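You operate a simulated robot arm through the tools that you are given. There is no shell and no other tool. Be economical: measure what you need, move in short steps, check, and stop when the job is done.

You are at the controls of a simulated two-armed robot. One attempt, no reset.

Task
Set the limit cam level with the store pointer.
Fine: open the cam guard door, cam knob slack, slide the cam, knob tight, door shut; the line stays locked off. Where these are worked on the way, their far stop is far enough and under half their travel is too little: cam guard door, cam knob.

It is judged by the outcome, as a careful person would: the job done as asked, and still so three seconds after it is handed in. It fails if anything else is knocked over, pushed out of place, dropped, spilled or broken.

Robot
Two 7-joint arms with two-finger parallel grippers on one trunk, on a base that drives. Base frame: it is fixed to the floor where the robot stands at the start and does not move with it; the origin is under the middle of the robot, x ahead of it, y to its left, z up. Units: m, degrees, N and s.
The left shoulder is at the start at [0.022, 0.101, 1.437], the right one opposite. With the tool pointing down near the work surface each hand reaches from about 0.14 to 0.5 m from the robot's upright axis, wherever it stands, measured 20 degrees to its own side. Places, roughly: cam guard door [0.4, 0.1, 1.2]; cam knob [0.5, 0.1, 1.2]; limit cam [0.5, 0.1, 1.2]; store pointer [0.5, -0.1, 1.1]. Payload 2.4 kg a hand.
The tool frame of a hand sits at the grasp point between the pads (the TCP): z along the fingers, y along the line on which they close. The tips reach 0.024 m beyond it. The gripper opens to 0.068 m. The fingers are 0.017 m wide and 0.01 m thick; the gripper's body (0.04 by 0.07 m) begins 0.041 m behind the TCP.
Orientation is that of the tool frame in the base frame, as [roll, pitch, yaw] about the fixed x, y, z axes, in that order (R = Rz(yaw) Ry(pitch) Rx(roll)). With the fingers straight down and closing along the base's y, the tool's x points along the base's -x, its y along +y and its z along -z.

Tools
- The arms move only by the tool step_arm. It takes "left_plan", "right_plan" or both (then of equal length, played together; a hand with none holds still); each is a list of rows, each a list of 6 numbers: the shift along the tool's x, y, z in units of 100 mm (1.0 is 100 mm), then the turn, a rotation vector about the tool's x, y, z in units of 45 degrees (1.0 is 45 degrees). In form: [[dx, dy, dz, ax, ay, az], ...]. A call has 1 to 8 rows; each row is the pose to reach, as a shift and turn from the pose commanded when the call began, along the tool's axes at that moment. "left_gripper" and "right_gripper" are, for a hand that has rows, the closure in counts, from 0 (fully open) to 255 (shut), set as the call begins (left out, the last holds). A call with a number of a shift or a turn outside -1 to 1 is refused whole. Rows are played at 5 a second. More than 0.05 m and 8.6 degrees between two rows, or a gripper value outside its range, and nothing of the call is played. Where a pose cannot be reached the arm comes as near as it can. A force on the tool above 40 N (or 10 N above the force at the start of the call, whichever is more), or a blocked arm, ends the call early, and 0.2 s more pass. Each finger travels about 0.072 m/s and halts on what it meets, pressing with about 43 N; the grip force reading is that of the motor and also rises with nothing between the fingers. The clock runs only during rows and for 0.2 s after the last one: add rows that repeat a pose to give the fingers time. The reply holds the time, the measured pose of the TCP, the force on the tool along the base axes, the opening and the grip force, in the units named above and with some noise, with the torque about the TCP (base axes, N m) and any sound that the robot's microphone picked up, and new pictures: "show" is both (left out), scene, wrist or none (wrist: the cameras of the hands that moved).
- Cameras (640 x 400 px; columns grow to the right, rows downward): "scene" is now at [0.0943, 0.028, 1.5894]; the picture's right is [0.32, -0.95, 0.00], its down [-0.59, -0.20, -0.79] and it looks along [0.74, 0.25, -0.62] (base axes); focal length 214 px, centre (320, 200). "left" rides on the left gripper at [0.084, -0.011, -0.075] in its tool frame; the picture's right is [0.13, 0.99, 0.00], its down [-0.60, 0.08, -0.79] and it looks along [-0.79, 0.10, 0.61] (tool axes); focal length 251 px, centre (320, 200). "right" rides on the right gripper at [0.084, 0.011, -0.075] in its tool frame; the picture's right is [-0.13, 0.99, 0.00], its down [-0.60, -0.08, -0.79] and it looks along [-0.79, -0.10, 0.61] (tool axes); focal length 251 px, centre (320, 200). There is no depth. A picture from a camera that has moved, and an enlarged one, comes with that camera's place and axes in the base frame and with its lens.
- lift_body(by): slides the trunk up (or, below 0, down) by that many m; the arms and the scene camera ride with it, the base frame stays. It gives what a move gives, with no picture.
- roll_base(legs): drives the robot by 1 to 6 legs, each [ahead, left, turn to the left] in m, m and degrees, along the robot's own axes; the way and the turn of a leg run together, so that a leg with both is an arc; at most 1.5 m and 180 degrees a leg. The arms and the cameras ride along, it lands a little off, and it stops where it bumps. It gives what a move gives, and a new picture of the scene camera.
- aim_head(pan, tilt): turns the head with the scene camera to pan (to the left, within 86 degrees either way) and tilt (down, from -29 to 69), counted from straight ahead of the robot. It gives what a move gives, and a new picture of the scene camera.
- enlarge(camera, box): a new picture of the part [left, top, right, bottom] of that camera's present view, enlarged. The clock stands still meanwhile.
- job_done(): hands the job in; it is judged then, once.

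Work in short steps. Places have to be worked out from the pictures, the camera data and where the tool is seen: move nearer, look again, correct. Check each grasp and each placing, and mend what went wrong. You have 120 turns and 260 pictures in all, those below and enlarged ones among them. Open the grippers and draw the arms clear of the work before you hand the job in, unless the task says otherwise; then end with one line.

The tools are called after ">>>" by a JSON object that holds its "fn" and its "kwargs". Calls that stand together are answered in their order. step_arm: Moves the arms, as the interface text tells. Its arguments: {"type":"object","properties":{"left_plan":{"type":"array","items":{"type":"array","items":{"type":"number"}}},"left_gripper":{"type":"number"},"right_plan":{"type":"array","items":{"type":"array","items":{"type":"number"}}},"right_gripper":{"type":"number"},"show":{"type":"string","enum":["both","scene","wrist","none"]}},"required":[]} The other tools are called the same way: lift_body (by) slides the trunk up or down; roll_base (legs) drives the base; aim_head (pan, tilt) turns the head that bears the scene camera; enlarge (camera, box) takes an enlarged picture of a part of a camera's view; job_done () hands the job in.

At the start:

```text
time: 0.0
left_ee_pos: [0.3552, 0.2379, 1.4716]
left_tool_rot: [180.0, 0.0, 179.9]
left_ft_force: [0.7, -0.6, 0.1]
left_moment: [-0.02, -0.01, 0.0]
left_grip_width: 0.068
left_finger_force: 0.0
right_ee_pos: [0.3858, -0.0749, 1.4377]
right_tool_rot: [-180.0, 0.0, -180.0]
right_ft_force: [-0.4, 0.6, 0.1]
right_moment: [-0.03, -0.01, 0.0]
right_grip_width: 0.0681
right_finger_force: 0.1
trunk travel left (down, up): [-0.65, 0.2]
robot x, y, heading: [0.0033, -0.0021, 0.2]
head pan, tilt: [18.8, 38.2]
```

scene: 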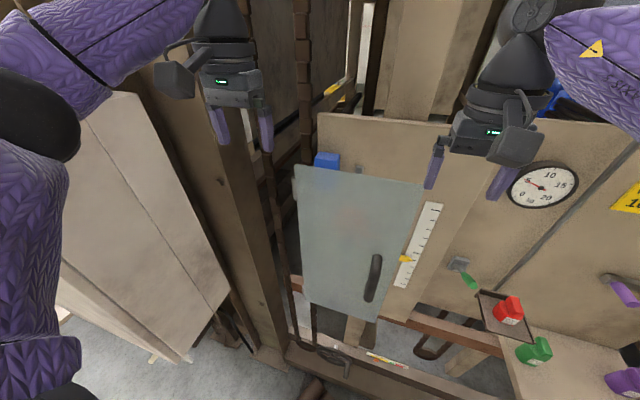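
right: 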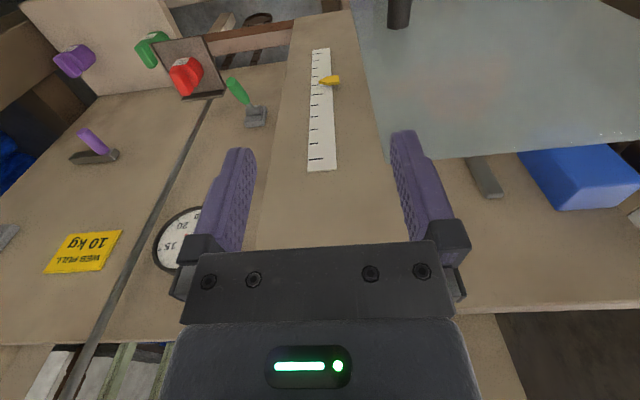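
left: 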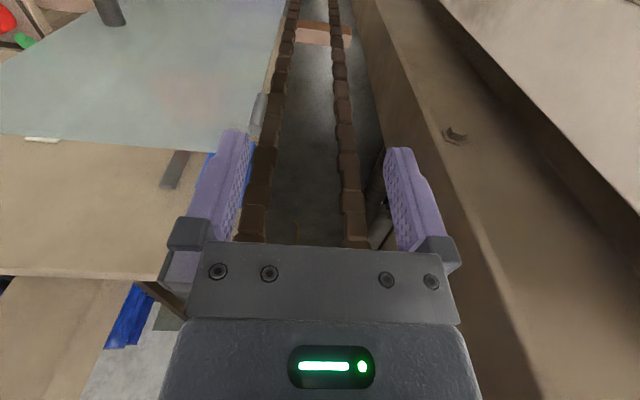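

The view shows an upright board with a hinged guard door, whose handle is on its right, and a scale with a yellow pointer. I'll look at it enlarged before moving.

>>> {"fn": "enlarge", "kwargs": {"camera": "scene", "box": [270, 100, 510, 330]}}

>>> {"fn": "aim_head", "kwargs": {"pan": 10, "tilt": 45}}

```text
1.74 times, centred on (390, 215) of scene
camera zoom: at [0.0943, 0.028, 1.5894], right [0.32, -0.95, 0.0], down [-0.59, -0.2, -0.79], along [0.74, 0.25, -0.62], focal length 373 px, centre (198, 174)
```

zoom: 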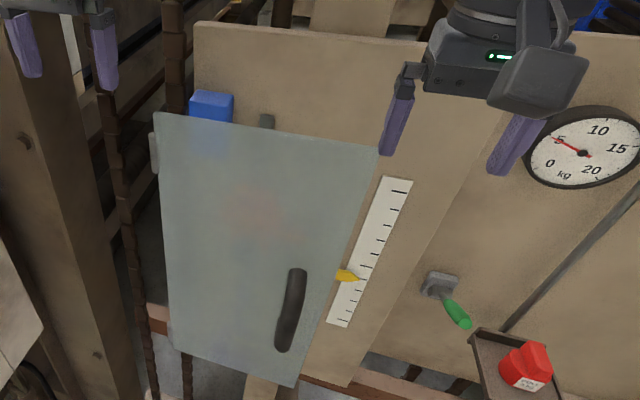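

```text
time: 0.7
left_ee_pos: [0.356, 0.2379, 1.472]
left_tool_rot: [-179.9, -0.1, -179.9]
left_ft_force: [0.1, 0.8, 0.7]
left_moment: [0.02, -0.05, -0.02]
left_grip_width: 0.0681
left_finger_force: 0.1
right_ee_pos: [0.3849, -0.077, 1.4349]
right_tool_rot: [-179.9, 0.0, 180.0]
right_ft_force: [-1.0, -0.6, 0.6]
right_moment: [-0.03, 0.0, 0.01]
right_grip_width: 0.068
right_finger_force: 0.0
trunk travel left (down, up): [-0.65, 0.2]
robot x, y, heading: [-0.0008, -0.0015, -0.0]
head pan, tilt: [10.0, 45.0]
camera scene: at [0.0928, 0.0144, 1.5794], right [0.17, -0.98, 0.0], down [-0.7, -0.12, -0.71], along [0.7, 0.12, -0.71], focal length 214 px, centre (320, 200)
```

scene: 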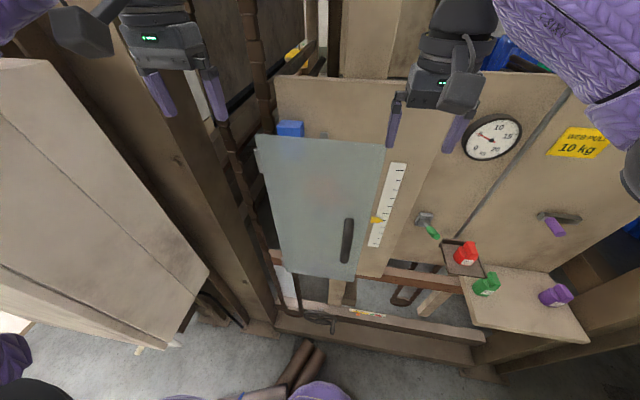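

The board looks vertical at about x 0.45–0.5, and the door's handle is a vertical bar near y 0, z 1.0–1.2. I'll back off 0.1 m for room, look at the door enlarged, then pitch the hands forward.

>>> {"fn": "roll_base", "kwargs": {"legs": [[-0.1, 0, 0]]}}

>>> {"fn": "enlarge", "kwargs": {"camera": "scene", "box": [240, 80, 440, 300]}}

```text
time: 1.9
left_ee_pos: [0.2556, 0.2379, 1.4714]
left_tool_rot: [-179.9, -0.1, -179.9]
left_ft_force: [-0.7, 0.5, -0.6]
left_moment: [-0.02, -0.02, 0.0]
left_grip_width: 0.068
left_finger_force: 0.1
right_ee_pos: [0.2843, -0.0757, 1.4372]
right_tool_rot: [180.0, 0.0, 180.0]
right_ft_force: [-0.6, 0.5, 0.2]
right_moment: [-0.01, -0.04, 0.0]
right_grip_width: 0.0682
right_finger_force: 0.1
trunk travel left (down, up): [-0.65, 0.2]
robot x, y, heading: [-0.098, -0.0014, -0.2]
head pan, tilt: [10.0, 45.0]
camera scene: at [-0.0077, 0.0143, 1.5795], right [0.17, -0.98, 0.0], down [-0.7, -0.12, -0.71], along [0.7, 0.12, -0.71], focal length 214 px, centre (320, 200)
```

scene: 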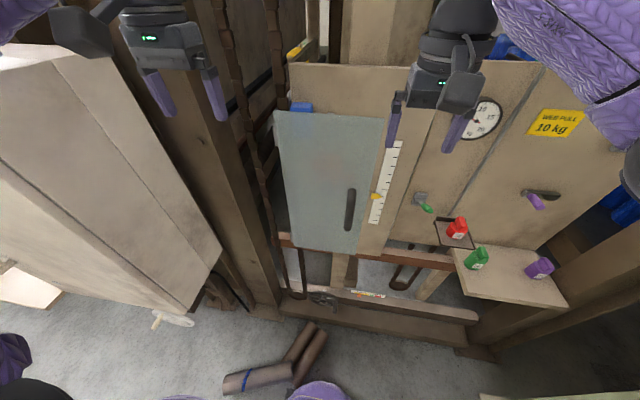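

```text
1.82 times, centred on (340, 190) of scene
camera zoom: at [-0.0077, 0.0143, 1.5795], right [0.17, -0.98, 0.0], down [-0.7, -0.12, -0.71], along [0.7, 0.12, -0.71], focal length 390 px, centre (284, 218)
```

zoom: 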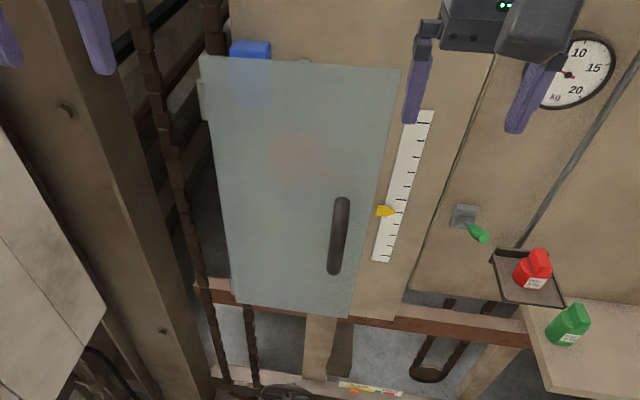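

Comparing the two views puts the handle bar at about x 0.37, y 0.005, z 1.11–1.24, and the hinge at about (0.42, 0.19). I'll pitch the left hand forward and bring it down and inwards.

>>> {"fn": "step_arm", "kwargs": {"left_plan": [[0, -0.15, 0.1, 0, -0.17, 0], [0, -0.3, 0.25, 0, -0.34, 0], [0, -0.5, 0.4, 0, -0.51, 0], [0, -0.7, 0.6, 0, -0.68, 0], [0, -0.9, 0.8, 0, -0.85, 0], [0, -1, 1, 0, -1, 0], [0, -1, 1, 0, -1, 0]], "show": "both"}}

```text
time: 3.5
left_ee_pos: [0.2561, 0.1358, 1.3725]
left_tool_rot: [-179.9, 45.0, -180.0]
left_ft_force: [-0.5, 0.1, -0.7]
left_moment: [-0.01, 0.0, 0.02]
left_grip_width: 0.068
left_finger_force: 0.1
right_ee_pos: [0.2863, -0.0764, 1.4365]
right_tool_rot: [-179.9, 0.0, 180.0]
right_ft_force: [0.5, -0.2, 1.1]
right_moment: [-0.01, -0.03, -0.01]
right_grip_width: 0.068
right_finger_force: 0.0
trunk travel left (down, up): [-0.65, 0.2]
robot x, y, heading: [-0.1, -0.0016, 0.1]
head pan, tilt: [10.0, 45.0]
camera scene: at [-0.0067, 0.0142, 1.5794], right [0.17, -0.98, 0.0], down [-0.7, -0.12, -0.71], along [0.7, 0.12, -0.71], focal length 214 px, centre (320, 200)
camera left: at [0.1438, 0.1255, 1.3667], right [-0.09, 0.99, -0.09], down [-0.13, 0.08, 0.99], along [0.99, 0.1, 0.12], focal length 251 px, centre (320, 200)
```

scene: 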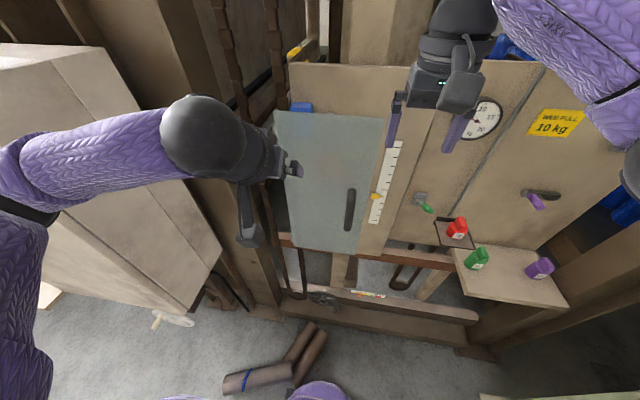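
left: 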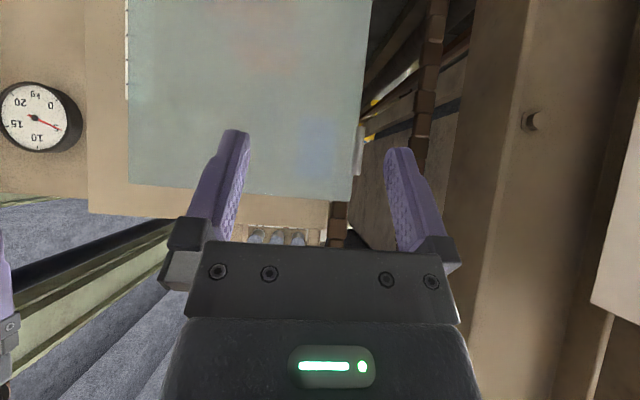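

The arm moved well, and 45° of pitch with a level camera looks useful. I'll keep it and move toward a spot in front of the handle.

>>> {"fn": "step_arm", "kwargs": {"left_plan": [[0.12, -0.25, 0.23, 0, 0, 0], [0.25, -0.5, 0.46, 0, 0, 0], [0.37, -0.75, 0.69, 0, 0, 0], [0.5, -1, 0.92, 0, 0, 0], [0.5, -1, 0.92, 0, 0, 0]], "show": "none"}}

>>> {"fn": "step_arm", "kwargs": {"left_plan": [[0.2, -0.1, 0.25, 0, 0, 0], [0.4, -0.2, 0.5, 0, 0, 0], [0.6, -0.3, 0.8, 0, 0, 0], [0.6, -0.3, 0.8, 0, 0, 0]], "show": "both"}}

```text
time: 4.7
left_ee_pos: [0.2842, 0.0367, 1.2701]
left_tool_rot: [-179.8, 45.0, -179.9]
left_ft_force: [0.0, 0.3, -0.2]
left_moment: [0.02, -0.03, -0.01]
left_grip_width: 0.068
left_finger_force: 0.1
right_ee_pos: [0.2864, -0.0756, 1.4376]
right_tool_rot: [180.0, 0.0, -179.9]
right_ft_force: [-0.5, 0.0, 0.1]
right_moment: [-0.01, -0.03, -0.02]
right_grip_width: 0.0682
right_finger_force: 0.0
trunk travel left (down, up): [-0.65, 0.2]
robot x, y, heading: [-0.1014, -0.0037, 0.2]
head pan, tilt: [10.0, 45.0]
```

```text
time: 5.7
left_ee_pos: [0.299, 0.0091, 1.1729]
left_tool_rot: [-179.9, 44.9, -179.9]
left_ft_force: [0.0, 0.1, -1.3]
left_moment: [-0.01, 0.01, -0.04]
left_grip_width: 0.068
left_finger_force: 0.2
right_ee_pos: [0.2849, -0.0762, 1.4358]
right_tool_rot: [179.9, 0.0, -180.0]
right_ft_force: [0.4, -1.3, -0.3]
right_moment: [-0.01, 0.01, 0.0]
right_grip_width: 0.0679
right_finger_force: 0.1
trunk travel left (down, up): [-0.65, 0.2]
robot x, y, heading: [-0.0988, -0.0017, 0.1]
head pan, tilt: [10.0, 45.0]
camera scene: at [-0.0068, 0.0144, 1.5794], right [0.17, -0.98, 0.0], down [-0.7, -0.12, -0.71], along [0.7, 0.12, -0.71], focal length 214 px, centre (320, 200)
camera left: at [0.1871, -0.0022, 1.1659], right [-0.09, 0.99, -0.09], down [-0.13, 0.08, 0.99], along [0.99, 0.1, 0.12], focal length 251 px, centre (320, 200)
```

scene: 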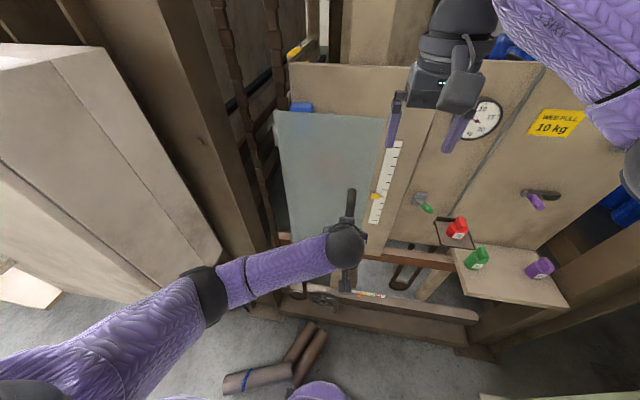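
left: 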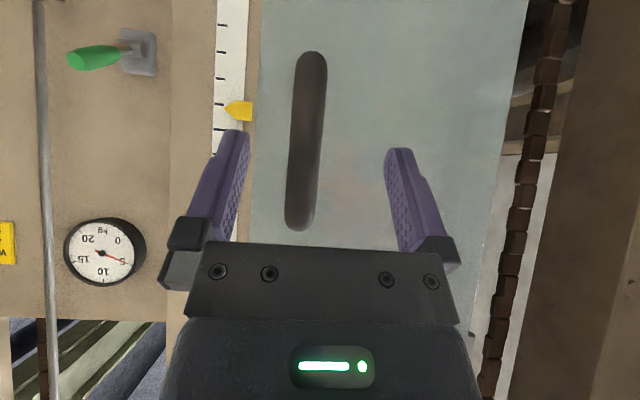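

The handle now sits between the fingers, at about y 0.005 with its centre at z 1.15. I'll advance 0.07 m onto it with the fingers open.

>>> {"fn": "step_arm", "kwargs": {"left_plan": [[-0.13, -0.02, 0.2, 0, 0, 0], [-0.26, -0.04, 0.4, 0, 0, 0], [-0.39, -0.04, 0.6, 0, 0, 0], [-0.39, -0.04, 0.6, 0, 0, 0]], "show": "both"}}

```text
time: 6.7
left_ee_pos: [0.3656, 0.0053, 1.1595]
left_tool_rot: [-179.8, 45.1, -179.9]
left_ft_force: [-20.2, 4.2, 7.9]
left_moment: [-0.19, -1.02, -0.08]
left_grip_width: 0.0678
left_finger_force: 0.0
right_ee_pos: [0.2805, -0.0749, 1.4386]
right_tool_rot: [180.0, 0.1, 179.9]
right_ft_force: [0.0, -0.7, 0.1]
right_moment: [-0.01, 0.02, 0.01]
right_grip_width: 0.0681
right_finger_force: 0.1
trunk travel left (down, up): [-0.65, 0.2]
robot x, y, heading: [-0.1003, -0.0018, -0.0]
head pan, tilt: [10.0, 45.0]
camera scene: at [-0.0125, 0.015, 1.5798], right [0.17, -0.98, 0.0], down [-0.69, -0.12, -0.71], along [0.7, 0.12, -0.7], focal length 214 px, centre (320, 200)
camera left: at [0.2528, -0.0064, 1.1528], right [-0.09, 0.99, -0.09], down [-0.14, 0.08, 0.99], along [0.99, 0.1, 0.13], focal length 251 px, centre (320, 200)
```

scene: 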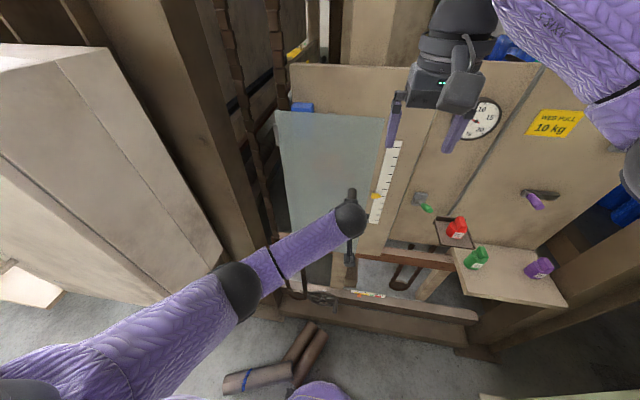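
left: 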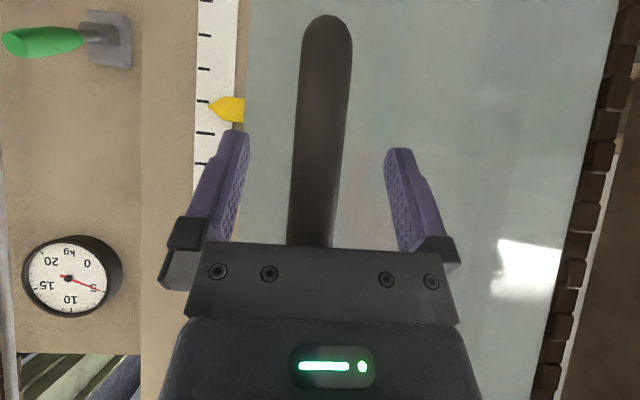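

There is 20 N of contact, so the palm or the tips are touching. I'll back off about 6 mm and close on the bar.

>>> {"fn": "step_arm", "kwargs": {"left_plan": [[0.05, 0, -0.05, 0, 0, 0], [0.05, 0, -0.05, 0, 0, 0]], "show": "none"}}

>>> {"fn": "step_arm", "kwargs": {"left_plan": [[0, 0, 0, 0, 0, 0], [0, 0, 0, 0, 0, 0], [0, 0, 0, 0, 0, 0], [0, 0, 0, 0, 0, 0]], "left_gripper": 255, "show": "wrist"}}

```text
time: 7.2
left_ee_pos: [0.3629, 0.0042, 1.1577]
left_tool_rot: [-179.8, 44.9, -179.9]
left_ft_force: [-1.1, 0.6, 2.3]
left_moment: [-0.05, -0.05, 0.01]
left_grip_width: 0.068
left_finger_force: 0.0
right_ee_pos: [0.2851, -0.0767, 1.4374]
right_tool_rot: [-180.0, 0.0, -180.0]
right_ft_force: [0.5, -0.1, 0.1]
right_moment: [-0.03, -0.02, -0.01]
right_grip_width: 0.0677
right_finger_force: 0.0
trunk travel left (down, up): [-0.65, 0.2]
robot x, y, heading: [-0.0966, 0.0001, 0.0]
head pan, tilt: [10.0, 45.0]
```

```text
time: 8.2
left_ee_pos: [0.3629, 0.0024, 1.1571]
left_tool_rot: [-179.9, 44.9, -180.0]
left_ft_force: [-1.4, -5.4, -2.4]
left_moment: [-0.05, 0.14, -0.1]
left_grip_width: 0.0227
left_finger_force: 39.4
right_ee_pos: [0.2854, -0.0775, 1.4372]
right_tool_rot: [179.9, 0.0, -180.0]
right_ft_force: [-0.2, 0.2, 0.4]
right_moment: [0.0, -0.01, -0.04]
right_grip_width: 0.0679
right_finger_force: 0.0
trunk travel left (down, up): [-0.65, 0.2]
robot x, y, heading: [-0.0989, -0.0015, 0.2]
head pan, tilt: [10.0, 45.0]
camera left: at [0.2504, -0.0081, 1.1518], right [-0.09, 0.99, -0.09], down [-0.13, 0.08, 0.99], along [0.99, 0.1, 0.12], focal length 251 px, centre (320, 200)
```

left: 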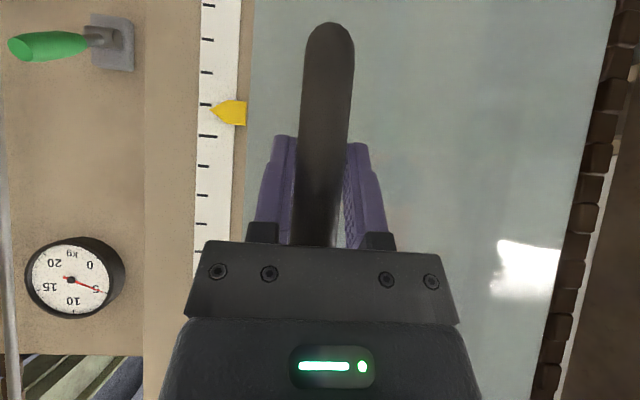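

The bar is gripped at 22.7 mm. I'll swing the door about its hinge, near (0.42, 0.195), with the hand turning along, starting with a small arc to test.

>>> {"fn": "step_arm", "kwargs": {"left_plan": [[0.09, 0.04, -0.09, 0.063, 0, 0.063], [0.185, 0.098, -0.185, 0.126, 0, 0.126], [0.27, 0.16, -0.27, 0.19, 0, 0.19], [0.36, 0.232, -0.36, 0.251, 0, 0.251]], "show": "scene"}}

```text
time: 9.2
left_ee_pos: [0.3101, 0.0254, 1.1589]
left_tool_rot: [-179.8, 44.9, 164.0]
left_ft_force: [-4.5, -7.2, -0.7]
left_moment: [0.07, 0.21, 0.0]
left_grip_width: 0.0224
left_finger_force: 39.1
right_ee_pos: [0.284, -0.0783, 1.4368]
right_tool_rot: [179.9, 0.0, 179.9]
right_ft_force: [-0.3, -0.7, -0.6]
right_moment: [0.0, 0.01, 0.0]
right_grip_width: 0.068
right_finger_force: 0.1
trunk travel left (down, up): [-0.65, 0.2]
robot x, y, heading: [-0.0996, -0.0047, 0.2]
head pan, tilt: [10.0, 45.0]
camera scene: at [-0.0078, 0.0128, 1.5795], right [0.17, -0.98, 0.0], down [-0.7, -0.12, -0.71], along [0.7, 0.12, -0.71], focal length 214 px, centre (320, 200)
```

scene: 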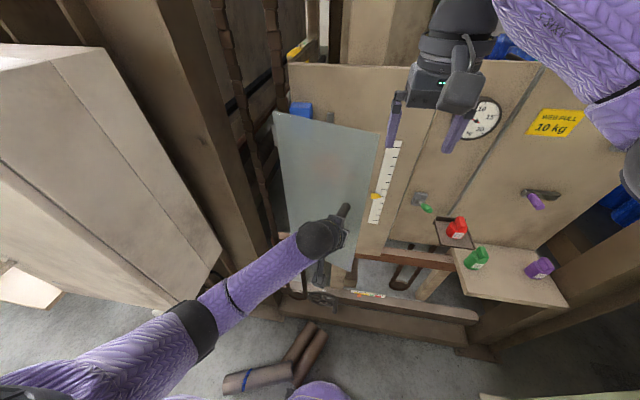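

The door opens with low force. The motion is the same in the tool's own frame, so I'll repeat the arc for another 32°.

>>> {"fn": "step_arm", "kwargs": {"left_plan": [[0.09, 0.04, -0.09, 0.063, 0, 0.063], [0.185, 0.098, -0.185, 0.126, 0, 0.126], [0.27, 0.16, -0.27, 0.19, 0, 0.19], [0.36, 0.232, -0.36, 0.251, 0, 0.251], [0.44, 0.31, -0.44, 0.314, 0, 0.314], [0.52, 0.399, -0.52, 0.377, 0, 0.377], [0.59, 0.495, -0.59, 0.44, 0, 0.44], [0.66, 0.595, -0.66, 0.503, 0, 0.503]], "show": "scene"}}

```text
time: 11.1
left_ee_pos: [0.2364, 0.109, 1.1584]
left_tool_rot: [179.9, 45.2, 132.0]
left_ft_force: [-9.0, -2.9, 1.7]
left_moment: [0.11, 0.17, 0.01]
left_grip_width: 0.0227
left_finger_force: 38.9
right_ee_pos: [0.2839, -0.0764, 1.4378]
right_tool_rot: [180.0, 0.1, 180.0]
right_ft_force: [0.3, -0.3, 0.1]
right_moment: [0.03, -0.01, 0.02]
right_grip_width: 0.0678
right_finger_force: 0.0
trunk travel left (down, up): [-0.65, 0.2]
robot x, y, heading: [-0.1024, -0.0013, 0.2]
head pan, tilt: [10.0, 45.0]
camera scene: at [-0.0089, 0.0135, 1.5796], right [0.17, -0.98, 0.0], down [-0.7, -0.12, -0.71], along [0.7, 0.12, -0.71], focal length 214 px, centre (320, 200)
```

scene: 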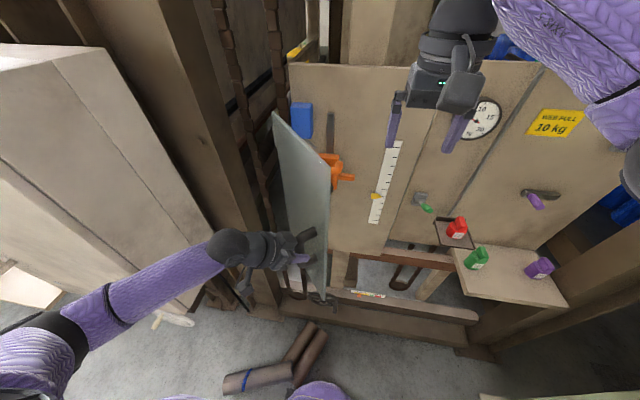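

The door is at about 48° and the orange cam can be seen behind it. Going on with the same arc.

>>> {"fn": "step_arm", "kwargs": {"left_plan": [[0.09, 0.04, -0.09, 0.063, 0, 0.063], [0.185, 0.098, -0.185, 0.126, 0, 0.126], [0.27, 0.16, -0.27, 0.19, 0, 0.19], [0.36, 0.232, -0.36, 0.251, 0, 0.251], [0.44, 0.31, -0.44, 0.314, 0, 0.314], [0.52, 0.399, -0.52, 0.377, 0, 0.377], [0.59, 0.495, -0.59, 0.44, 0, 0.44], [0.66, 0.595, -0.66, 0.503, 0, 0.503]], "show": "scene"}}

```text
time: 12.8
left_ee_pos: [0.221, 0.2176, 1.1582]
left_tool_rot: [179.9, 45.1, 100.1]
left_ft_force: [9.3, -0.1, 25.6]
left_moment: [-0.12, -0.07, 0.22]
left_grip_width: 0.0228
left_finger_force: 39.4
right_ee_pos: [0.2856, -0.0772, 1.4366]
right_tool_rot: [-180.0, 0.0, -179.9]
right_ft_force: [0.3, -0.2, -0.2]
right_moment: [0.0, -0.01, 0.01]
right_grip_width: 0.0681
right_finger_force: 0.0
trunk travel left (down, up): [-0.65, 0.2]
robot x, y, heading: [-0.1018, -0.0012, -0.2]
head pan, tilt: [10.0, 45.0]
camera scene: at [-0.0064, 0.013, 1.5795], right [0.17, -0.98, 0.0], down [-0.7, -0.12, -0.71], along [0.7, 0.12, -0.71], focal length 214 px, centre (320, 200)
```

scene: 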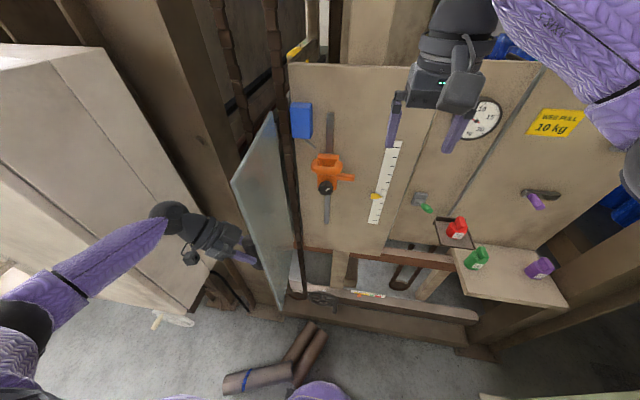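

The door is at about 80°. I'll take it about 12° further and enlarge the cam area.

>>> {"fn": "step_arm", "kwargs": {"left_plan": [[0.07, 0.03, -0.07, 0.047, 0, 0.047], [0.14, 0.07, -0.14, 0.094, 0, 0.094], [0.21, 0.12, -0.21, 0.14, 0, 0.14], [0.275, 0.165, -0.275, 0.188, 0, 0.188]], "show": "none"}}

>>> {"fn": "enlarge", "kwargs": {"camera": "scene", "box": [270, 90, 430, 240]}}

```text
time: 13.8
left_ee_pos: [0.2298, 0.2545, 1.1575]
left_tool_rot: [-179.6, 45.0, 88.1]
left_ft_force: [8.3, -24.3, 5.9]
left_moment: [0.12, -0.16, 0.03]
left_grip_width: 0.023
left_finger_force: 39.2
right_ee_pos: [0.2859, -0.0807, 1.4368]
right_tool_rot: [179.8, -0.1, 179.9]
right_ft_force: [0.3, 0.8, 0.1]
right_moment: [0.02, -0.02, 0.0]
right_grip_width: 0.068
right_finger_force: 0.1
trunk travel left (down, up): [-0.65, 0.2]
robot x, y, heading: [-0.1021, 0.0041, 0.0]
head pan, tilt: [10.0, 45.0]
```

```text
2.67 times, centred on (350, 165) of scene
camera zoom: at [-0.0056, 0.0085, 1.5792], right [0.17, -0.98, 0.0], down [-0.7, -0.12, -0.71], along [0.7, 0.12, -0.71], focal length 572 px, centre (240, 293)
```

zoom: 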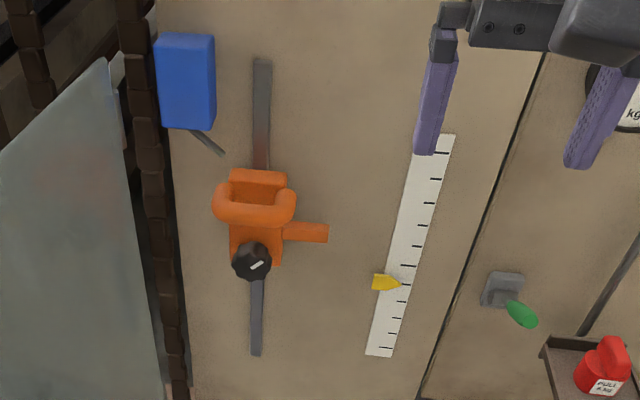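

The door is against its stop at about 90°. The cam is a slider on a vertical rail, with a black indexed knob and an orange finger that has to be level with the yellow pointer. I'll ease the left hand off slightly and pitch the right hand forward toward the knob.

>>> {"fn": "step_arm", "kwargs": {"left_plan": [[-0.02, -0.02, 0.02, 0, 0, 0], [-0.05, -0.03, 0.05, -0.03, 0, -0.03], [-0.05, -0.03, 0.05, -0.03, 0, -0.03], [-0.05, -0.03, 0.05, -0.03, 0, -0.03], [-0.05, -0.03, 0.05, -0.03, 0, -0.03], [-0.05, -0.03, 0.05, -0.03, 0, -0.03], [-0.05, -0.03, 0.05, -0.03, 0, -0.03]], "right_plan": [[0, 0.15, 0.1, 0, -0.17, 0], [0, 0.3, 0.25, 0, -0.34, 0], [0, 0.5, 0.4, 0, -0.51, 0], [0, 0.7, 0.6, 0, -0.68, 0], [0, 0.9, 0.8, 0, -0.85, 0], [0, 1, 1, 0, -1, 0], [0, 1, 1, 0, -1, 0]], "show": "none"}}

>>> {"fn": "step_arm", "kwargs": {"right_plan": [[0.15, 0.07, 0.1, 0, -0.17, 0], [0.3, 0.15, 0.2, 0, -0.34, 0], [0.45, 0.22, 0.3, 0, -0.51, 0], [0.6, 0.3, 0.4, 0, -0.68, 0], [0.75, 0.37, 0.5, 0, -0.85, 0], [0.85, 0.4, 0.6, 0, -1, 0], [0.85, 0.4, 0.6, 0, -1, 0]], "show": "both"}}

```text
time: 15.4
left_ee_pos: [0.229, 0.2515, 1.157]
left_tool_rot: [-179.7, 45.1, 90.0]
left_ft_force: [19.9, -4.8, 8.6]
left_moment: [0.48, -0.32, 0.29]
left_grip_width: 0.0227
left_finger_force: 39.4
right_ee_pos: [0.2876, 0.0219, 1.3372]
right_tool_rot: [180.0, 44.9, -179.9]
right_ft_force: [0.7, 0.2, 0.5]
right_moment: [0.03, -0.02, 0.04]
right_grip_width: 0.068
right_finger_force: 0.0
trunk travel left (down, up): [-0.65, 0.2]
robot x, y, heading: [-0.1024, -0.0036, 0.1]
head pan, tilt: [10.0, 45.0]
```

```text
time: 17.1
left_ee_pos: [0.229, 0.2506, 1.1568]
left_tool_rot: [-179.7, 45.1, 90.1]
left_ft_force: [19.2, -6.6, 7.5]
left_moment: [-0.44, -0.34, 0.03]
left_grip_width: 0.0227
left_finger_force: 39.0
right_ee_pos: [0.2683, 0.0631, 1.2341]
right_tool_rot: [119.4, 89.9, 119.5]
right_ft_force: [0.3, -0.2, -1.0]
right_moment: [0.01, 0.0, 0.03]
right_grip_width: 0.0681
right_finger_force: 0.0
trunk travel left (down, up): [-0.65, 0.2]
robot x, y, heading: [-0.0957, -0.0031, -0.0]
head pan, tilt: [10.0, 45.0]
camera scene: at [-0.0032, 0.0127, 1.5792], right [0.17, -0.98, 0.0], down [-0.7, -0.12, -0.71], along [0.69, 0.12, -0.71], focal length 214 px, centre (320, 200)
camera right: at [0.1929, 0.073, 1.1514], right [0.0, 0.99, 0.13], down [-0.79, -0.08, 0.6], along [0.61, -0.1, 0.79], focal length 251 px, centre (320, 200)
```

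scene: 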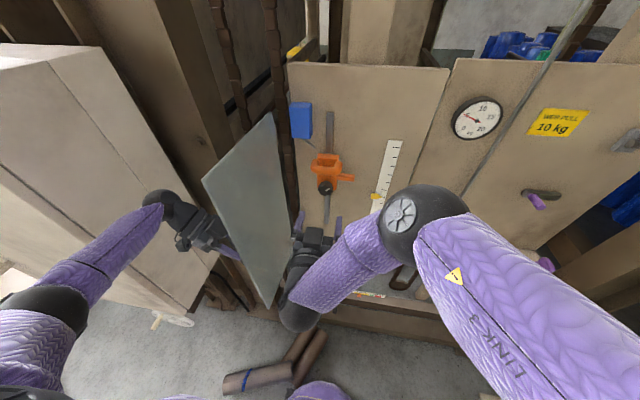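
right: 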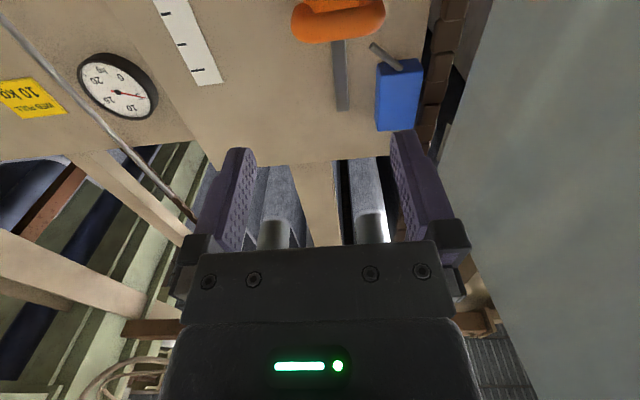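

Triangulating puts the board at x ≈ 0.51 and the pointer at z ≈ 1.107; the knob face is near (0.45, 0.073, 1.166). I'll take a level view through the right wrist camera by tilting back 45° and lowering.

>>> {"fn": "step_arm", "kwargs": {"right_plan": [[0.1, 0, 0, 0, 0.17, 0], [0.25, 0, 0, 0, 0.34, 0], [0.4, 0, 0, 0, 0.51, 0], [0.5, 0, 0, 0, 0.68, 0], [0.6, 0, 0, 0, 0.85, 0], [0.7, 0, 0, 0, 1, 0], [0.7, 0, 0, 0, 1, 0]], "show": "wrist"}}

>>> {"fn": "enlarge", "kwargs": {"camera": "right", "box": [160, 0, 480, 200]}}

>>> {"fn": "enlarge", "kwargs": {"camera": "scene", "box": [290, 120, 410, 230]}}

```text
time: 18.6
left_ee_pos: [0.2282, 0.2512, 1.1571]
left_tool_rot: [-179.7, 45.1, 90.0]
left_ft_force: [19.8, -6.4, 8.5]
left_moment: [-0.33, -0.27, 0.15]
left_grip_width: 0.0225
left_finger_force: 39.3
right_ee_pos: [0.2697, 0.0635, 1.1639]
right_tool_rot: [179.9, 44.9, 180.0]
right_ft_force: [0.2, -0.3, 0.4]
right_moment: [0.01, 0.01, 0.01]
right_grip_width: 0.068
right_finger_force: 0.1
trunk travel left (down, up): [-0.65, 0.2]
robot x, y, heading: [-0.0972, 0.001, 0.2]
head pan, tilt: [10.0, 45.0]
camera right: at [0.1571, 0.0736, 1.159], right [0.09, 0.99, 0.09], down [-0.13, -0.08, 0.99], along [0.99, -0.1, 0.12], focal length 251 px, centre (320, 200)
```

right: 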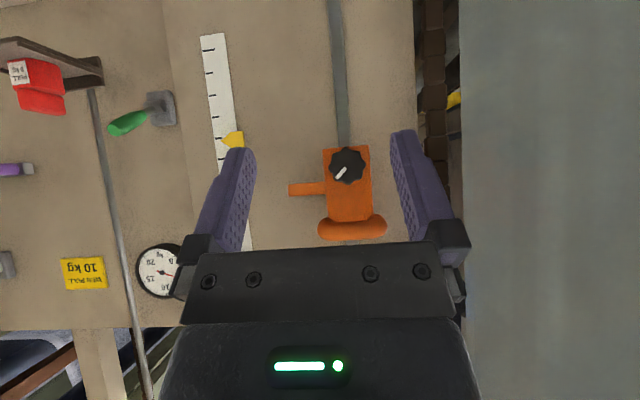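

```text
2.00 times, centred on (320, 100) of right
camera zoom: at [0.1571, 0.0736, 1.159], right [0.09, 0.99, 0.09], down [-0.13, -0.08, 0.99], along [0.99, -0.1, 0.12], focal length 503 px, centre (320, 400)
```

zoom: 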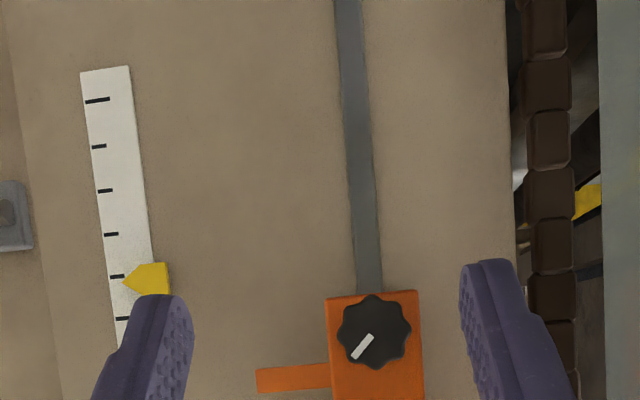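

```text
3.64 times, centred on (350, 175) of scene
camera zoom: at [-0.0031, 0.0128, 1.5792], right [0.17, -0.98, 0.0], down [-0.7, -0.12, -0.71], along [0.69, 0.12, -0.71], focal length 780 px, centre (211, 291)
```

zoom: 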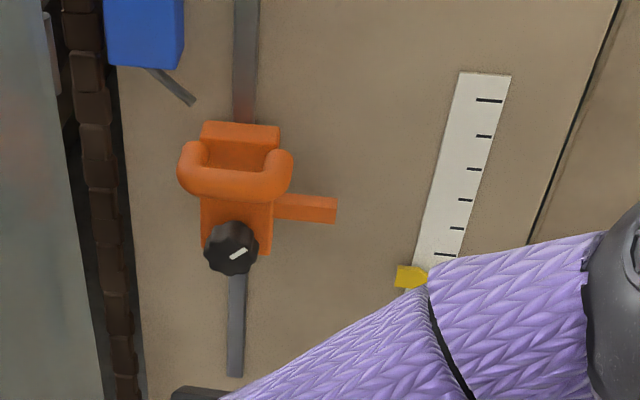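

Combining the two views gives the knob face at (0.458, 0.077, 1.157), the finger at z 1.184 and the pointer at z 1.109, so the cam must go about 75 mm down. I'll square the right hand up in front of the knob and relieve the side load on the left.

>>> {"fn": "step_arm", "kwargs": {"left_plan": [[0, 0.03, 0, 0, 0, 0], [0, 0.03, 0, 0, 0, 0], [0, 0.03, 0, 0, 0, 0], [0, 0.03, 0, 0, 0, 0], [0, 0.03, 0, 0, 0, 0], [0, 0.03, 0, 0, 0, 0], [0, 0.03, 0, 0, 0, 0]], "right_plan": [[-0.1, 0.02, 0.1, 0, -0.17, 0], [-0.2, 0.05, 0.23, 0, -0.34, 0], [-0.3, 0.07, 0.35, 0, -0.51, 0], [-0.4, 0.1, 0.47, 0, -0.68, 0], [-0.5, 0.12, 0.6, 0, -0.85, 0], [-0.59, 0.135, 0.69, 0, -1, 0], [-0.59, 0.135, 0.69, 0, -1, 0]], "show": "both"}}

```text
time: 20.2
left_ee_pos: [0.2292, 0.2532, 1.1575]
left_tool_rot: [-179.6, 45.0, 90.2]
left_ft_force: [3.6, -1.5, -10.6]
left_moment: [0.92, -0.18, -0.05]
left_grip_width: 0.0229
left_finger_force: 39.0
right_ee_pos: [0.3397, 0.0876, 1.2242]
right_tool_rot: [-177.7, 89.7, -177.7]
right_ft_force: [0.6, -0.3, 0.1]
right_moment: [0.0, -0.02, 0.03]
right_grip_width: 0.0679
right_finger_force: 0.0
right hand out of reach, approached as far as the arm can: row 5, 6, 7
trunk travel left (down, up): [-0.65, 0.2]
robot x, y, heading: [-0.101, 0.0036, 0.2]
head pan, tilt: [10.0, 45.0]
camera scene: at [-0.0053, 0.0145, 1.5792], right [0.17, -0.98, 0.0], down [-0.7, -0.12, -0.71], along [0.7, 0.12, -0.71], focal length 214 px, centre (320, 200)
camera right: at [0.263, 0.0979, 1.1417], right [0.0, 0.99, 0.13], down [-0.79, -0.08, 0.61], along [0.61, -0.1, 0.78], focal length 251 px, centre (320, 200)
camera left: at [0.219, 0.3651, 1.1509], right [0.99, 0.09, -0.1], down [0.08, 0.13, 0.99], along [0.1, -0.99, 0.13], focal length 251 px, centre (320, 200)
```

scene: 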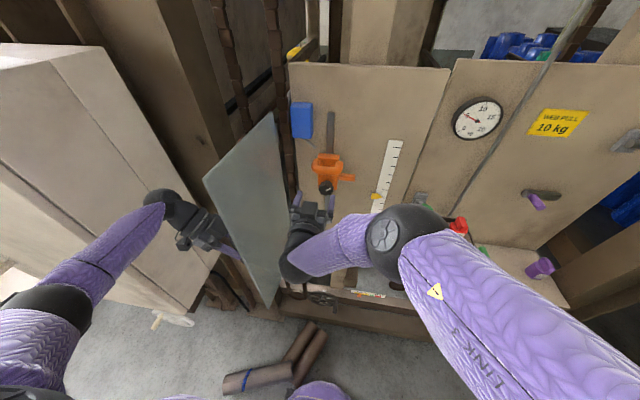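
right: 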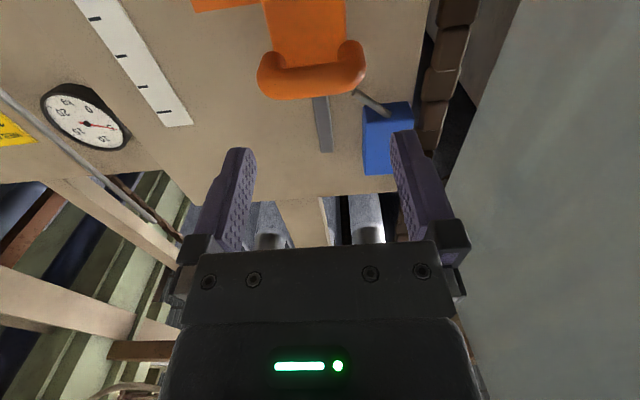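
left: 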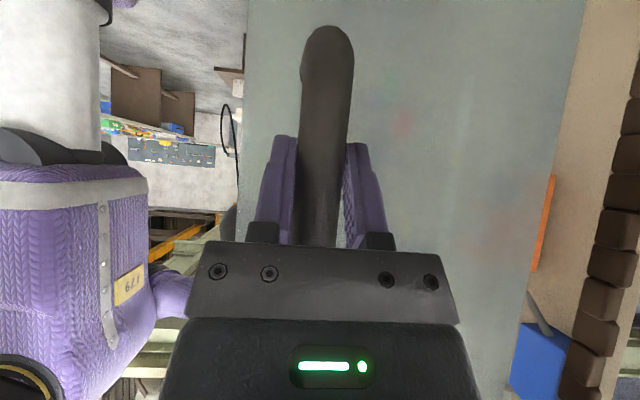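

The right hand can't get square at this height, because the shoulder is too high above the knob. I'll let go of the door handle, draw the left hand back, and see whether the door stays open before lowering the trunk.

>>> {"fn": "step_arm", "kwargs": {"left_plan": [[0, 0, 0, 0, 0, 0], [0, 0, 0, 0, 0, 0], [0, 0, 0, 0, 0, 0], [0, 0, -0.2, 0, 0, 0], [0, 0, -0.5, 0, 0, 0], [0, 0, -0.8, 0, 0, 0], [0, 0, -0.8, 0, 0, 0]], "left_gripper": 0, "right_plan": [[0, 0, 0, 0, 0, 0], [0, 0, 0, 0, 0, 0], [0, 0, -0.1, 0, 0, 0], [0, 0, -0.2, 0, 0, 0], [0, 0, -0.3, 0, 0, 0], [0, 0, -0.4, 0, 0, 0], [0, 0, -0.4, 0, 0, 0]], "show": "scene"}}

```text
time: 21.9
left_ee_pos: [0.2275, 0.3089, 1.2131]
left_tool_rot: [-179.9, 45.2, 90.0]
left_ft_force: [-0.4, -1.0, 0.3]
left_moment: [0.0, 0.02, 0.0]
left_grip_width: 0.068
left_finger_force: 0.0
right_ee_pos: [0.2979, 0.0869, 1.2242]
right_tool_rot: [7.4, 90.0, 7.3]
right_ft_force: [-0.1, 0.2, -0.1]
right_moment: [-0.01, 0.01, 0.01]
right_grip_width: 0.0681
right_finger_force: 0.2
trunk travel left (down, up): [-0.65, 0.2]
robot x, y, heading: [-0.1006, 0.0039, -0.1]
head pan, tilt: [10.0, 45.0]
camera scene: at [-0.0067, 0.0144, 1.5794], right [0.17, -0.98, 0.0], down [-0.7, -0.12, -0.71], along [0.7, 0.12, -0.71], focal length 214 px, centre (320, 200)
```

scene: 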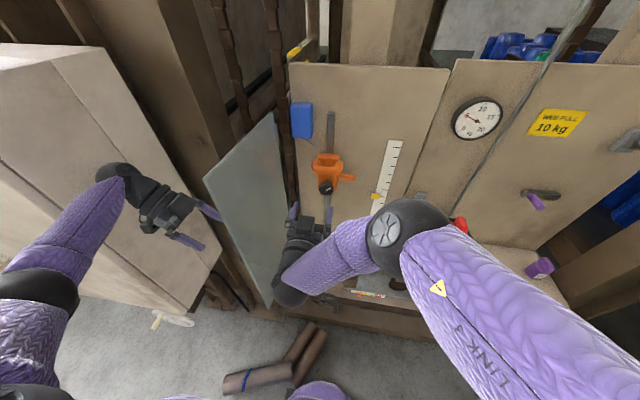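

The door stays open by itself. Before lowering the trunk I'll look left to check the space under the left arm.

>>> {"fn": "aim_head", "kwargs": {"pan": 50, "tilt": 50}}

```text
time: 22.9
left_ee_pos: [0.2278, 0.3083, 1.2139]
left_tool_rot: [-179.9, 45.0, 90.0]
left_ft_force: [0.3, 0.3, 0.6]
left_moment: [0.03, 0.0, 0.02]
left_grip_width: 0.0682
left_finger_force: 0.1
right_ee_pos: [0.2992, 0.0869, 1.2245]
right_tool_rot: [-153.0, 89.9, -153.0]
right_ft_force: [0.5, 0.1, 0.1]
right_moment: [-0.01, -0.01, 0.0]
right_grip_width: 0.0679
right_finger_force: 0.0
trunk travel left (down, up): [-0.65, 0.2]
robot x, y, heading: [-0.0998, 0.0004, -0.1]
head pan, tilt: [50.0, 50.0]
camera scene: at [-0.0373, 0.0593, 1.5725], right [0.77, -0.64, 0.0], down [-0.49, -0.59, -0.64], along [0.41, 0.49, -0.77], focal length 214 px, centre (320, 200)
```

scene: 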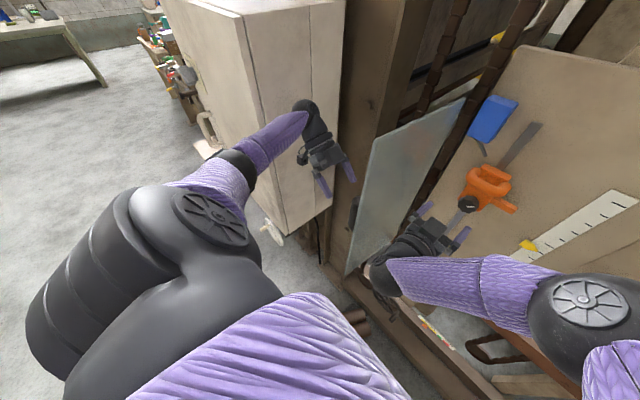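

The cabinet on the left has a vertical face well away from the hand, so lowering is safe. I'll lower the trunk 0.2 m and aim the head back at the work.

>>> {"fn": "lift_body", "kwargs": {"by": -0.2}}

>>> {"fn": "aim_head", "kwargs": {"pan": 10, "tilt": 32}}

```text
time: 25.1
left_ee_pos: [0.2296, 0.3097, 1.0139]
left_tool_rot: [-179.9, 45.1, 90.0]
left_ft_force: [-0.7, 0.3, -0.2]
left_moment: [0.0, 0.02, 0.01]
left_grip_width: 0.068
left_finger_force: 0.1
right_ee_pos: [0.2987, 0.0865, 1.0249]
right_tool_rot: [22.5, 90.0, 22.4]
right_ft_force: [-0.4, -0.7, 0.0]
right_moment: [0.02, 0.04, 0.01]
right_grip_width: 0.0681
right_finger_force: 0.1
trunk travel left (down, up): [-0.45, 0.4]
robot x, y, heading: [-0.0987, 0.0007, -0.1]
head pan, tilt: [50.0, 50.0]
```

```text
time: 26.2
left_ee_pos: [0.2297, 0.3099, 1.0134]
left_tool_rot: [-179.9, 45.0, 90.0]
left_ft_force: [0.3, 0.2, 0.2]
left_moment: [-0.01, 0.0, -0.01]
left_grip_width: 0.0682
left_finger_force: 0.0
right_ee_pos: [0.2984, 0.0863, 1.0245]
right_tool_rot: [-161.0, 89.9, -160.8]
right_ft_force: [0.0, 0.1, 0.5]
right_moment: [0.0, 0.01, -0.02]
right_grip_width: 0.0683
right_finger_force: 0.2
trunk travel left (down, up): [-0.45, 0.4]
robot x, y, heading: [-0.0963, -0.0013, -0.1]
head pan, tilt: [10.0, 32.0]
camera scene: at [0.0143, 0.016, 1.3983], right [0.17, -0.98, 0.0], down [-0.52, -0.09, -0.85], along [0.83, 0.15, -0.53], focal length 214 px, centre (320, 200)
```

scene: 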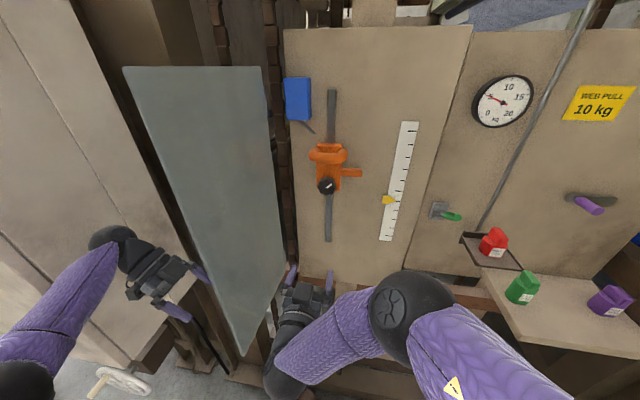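

I have a clear view now. The right hand goes up in front of the knob, in two halves because of the per-call limit.

>>> {"fn": "step_arm", "kwargs": {"right_plan": [[-0.33, -0.03, 0.1, 0, 0, 0], [-0.66, -0.06, 0.3, 0, 0, 0], [-0.66, -0.06, 0.3, 0, 0, 0]], "show": "none"}}

>>> {"fn": "step_arm", "kwargs": {"right_plan": [[-0.33, -0.03, 0.1, 0, 0, 0], [-0.66, -0.04, 0.4, 0, 0, 0], [-0.66, -0.04, 0.6, 0, 0, 0], [-0.66, -0.04, 0.6, 0, 0, 0]], "show": "both"}}

```text
time: 27.0
left_ee_pos: [0.2286, 0.3101, 1.0135]
left_tool_rot: [-179.8, 45.0, 90.0]
left_ft_force: [-0.5, -0.6, 0.9]
left_moment: [-0.02, 0.02, 0.01]
left_grip_width: 0.0678
left_finger_force: 0.0
right_ee_pos: [0.3282, 0.0809, 1.0906]
right_tool_rot: [-164.5, 89.9, -164.6]
right_ft_force: [0.5, 0.6, 0.1]
right_moment: [-0.01, -0.01, -0.02]
right_grip_width: 0.0683
right_finger_force: 0.0
trunk travel left (down, up): [-0.45, 0.4]
robot x, y, heading: [-0.0977, 0.0014, -0.4]
head pan, tilt: [10.0, 32.0]
```

```text
time: 28.0
left_ee_pos: [0.2296, 0.3101, 1.014]
left_tool_rot: [-179.8, 45.1, 90.0]
left_ft_force: [0.6, 0.1, 0.0]
left_moment: [0.02, -0.01, 0.0]
left_grip_width: 0.0679
left_finger_force: 0.0
right_ee_pos: [0.3892, 0.0787, 1.1571]
right_tool_rot: [-163.2, 89.9, -163.2]
right_ft_force: [0.5, -0.1, 0.8]
right_moment: [0.02, -0.01, 0.02]
right_grip_width: 0.0681
right_finger_force: 0.1
trunk travel left (down, up): [-0.45, 0.4]
robot x, y, heading: [-0.1007, 0.0013, -0.1]
head pan, tilt: [10.0, 32.0]
camera scene: at [0.0143, 0.0159, 1.3984], right [0.17, -0.98, 0.0], down [-0.52, -0.09, -0.85], along [0.83, 0.15, -0.53], focal length 214 px, centre (320, 200)
camera right: at [0.3133, 0.0892, 1.0742], right [0.0, 0.99, 0.13], down [-0.79, -0.08, 0.6], along [0.61, -0.1, 0.79], focal length 251 px, centre (320, 200)
```

scene: 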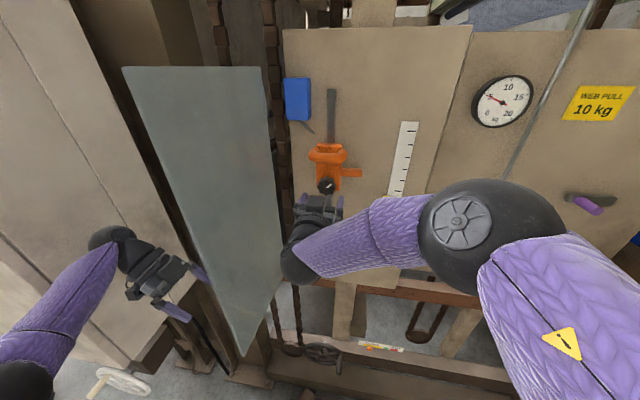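
right: 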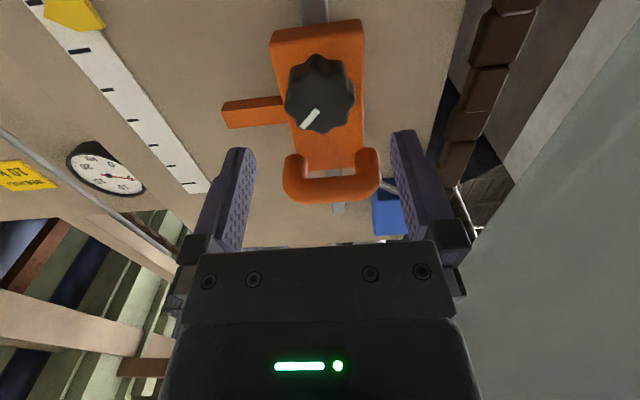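

The new wrist view confirms the knob at (0.458, 0.078, 1.157). Advancing straight onto it with the fingers open, then closing.

>>> {"fn": "step_arm", "kwargs": {"right_plan": [[0, -0.01, 0.2, 0, 0, 0], [0, -0.01, 0.4, 0, 0, 0], [0, -0.01, 0.55, 0, 0, 0], [0, -0.01, 0.66, 0, 0, 0], [0, -0.01, 0.66, 0, 0, 0]], "show": "wrist"}}

```text
time: 29.2
left_ee_pos: [0.2298, 0.3099, 1.0127]
left_tool_rot: [-179.9, 45.2, 90.0]
left_ft_force: [-0.5, -0.1, -0.2]
left_moment: [-0.01, 0.02, 0.03]
left_grip_width: 0.0681
left_finger_force: 0.1
right_ee_pos: [0.4556, 0.0751, 1.1567]
right_tool_rot: [-144.8, 89.9, -144.8]
right_ft_force: [-0.1, 1.3, 0.8]
right_moment: [-0.01, 0.0, -0.01]
right_grip_width: 0.0678
right_finger_force: 0.0
trunk travel left (down, up): [-0.45, 0.4]
robot x, y, heading: [-0.0977, 0.0007, 0.0]
head pan, tilt: [10.0, 32.0]
camera right: at [0.3799, 0.0855, 1.0739], right [0.0, 0.99, 0.13], down [-0.79, -0.08, 0.6], along [0.61, -0.1, 0.79], focal length 251 px, centre (320, 200)
```

right: 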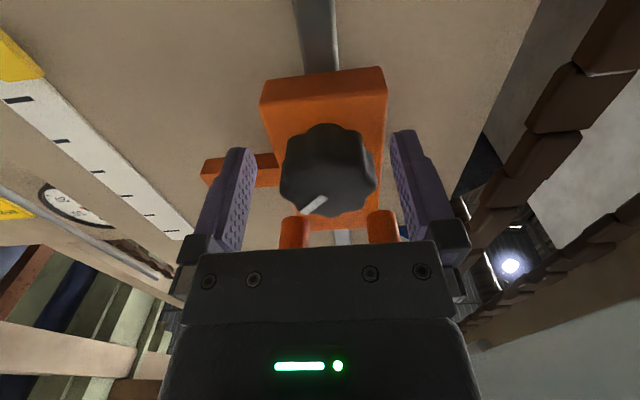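

The knob sits between the pads. Closing on it.

>>> {"fn": "step_arm", "kwargs": {"right_plan": [[0, 0.01, 0.02, 0, 0, 0], [0, 0.01, 0.02, 0, 0, 0], [0, 0.01, 0.02, 0, 0, 0], [0, 0.01, 0.02, 0, 0, 0]], "right_gripper": 255, "show": "wrist"}}

```text
time: 30.2
left_ee_pos: [0.2283, 0.3105, 1.0141]
left_tool_rot: [-179.8, 45.2, 90.1]
left_ft_force: [-0.3, 0.3, -0.5]
left_moment: [-0.01, 0.01, 0.0]
left_grip_width: 0.0678
left_finger_force: 0.0
right_ee_pos: [0.4579, 0.0786, 1.1575]
right_tool_rot: [-132.7, 89.9, -132.5]
right_ft_force: [-1.7, 8.8, -2.1]
right_moment: [0.01, -0.19, 0.96]
right_grip_width: 0.0408
right_finger_force: 45.2
trunk travel left (down, up): [-0.45, 0.4]
robot x, y, heading: [-0.1006, 0.0008, 0.2]
head pan, tilt: [10.0, 32.0]
camera right: at [0.3811, 0.0886, 1.074], right [0.0, 0.99, 0.13], down [-0.79, -0.08, 0.61], along [0.61, -0.1, 0.79], focal length 251 px, centre (320, 200)
```

right: 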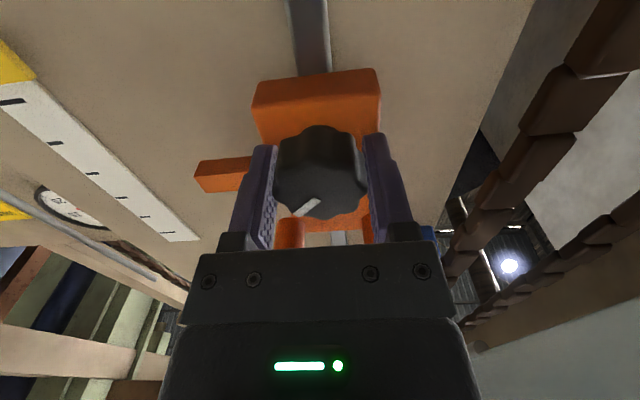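

The grip is firm at 40.8 mm. I'll turn counter-clockwise as seen from the robot, which is negative about tool z, about 30° at first, watching the torque.

>>> {"fn": "step_arm", "kwargs": {"right_plan": [[0, 0, 0, 0, 0, -0.17], [0, 0, 0, 0, 0, -0.34], [0, 0, 0, 0, 0, -0.51], [0, 0, 0, 0, 0, -0.68]], "show": "wrist"}}

```text
time: 31.2
left_ee_pos: [0.2297, 0.3113, 1.0141]
left_tool_rot: [-179.9, 45.1, 90.0]
left_ft_force: [0.3, 0.0, 0.4]
left_moment: [-0.01, 0.0, 0.01]
left_grip_width: 0.0679
left_finger_force: 0.1
right_ee_pos: [0.4563, 0.0787, 1.156]
right_tool_rot: [-90.2, 59.2, -90.0]
right_ft_force: [0.0, 11.2, 0.5]
right_moment: [0.0, -1.01, 0.62]
right_grip_width: 0.041
right_finger_force: 45.0
trunk travel left (down, up): [-0.45, 0.4]
robot x, y, heading: [-0.0965, 0.003, 0.0]
head pan, tilt: [10.0, 32.0]
camera right: at [0.3813, 0.044, 1.0801], right [0.0, 0.92, -0.4], down [-0.79, 0.24, 0.56], along [0.61, 0.32, 0.73], focal length 251 px, centre (320, 200)
```

right: 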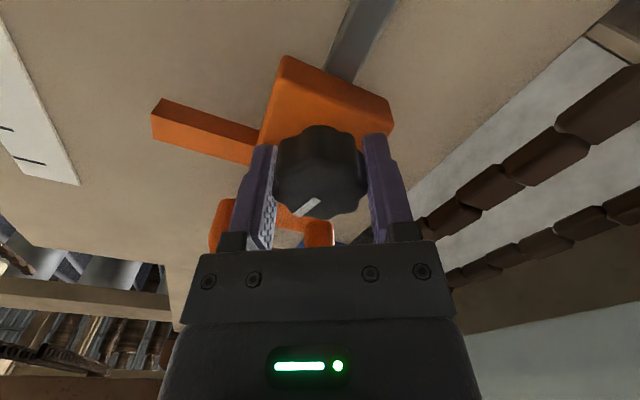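

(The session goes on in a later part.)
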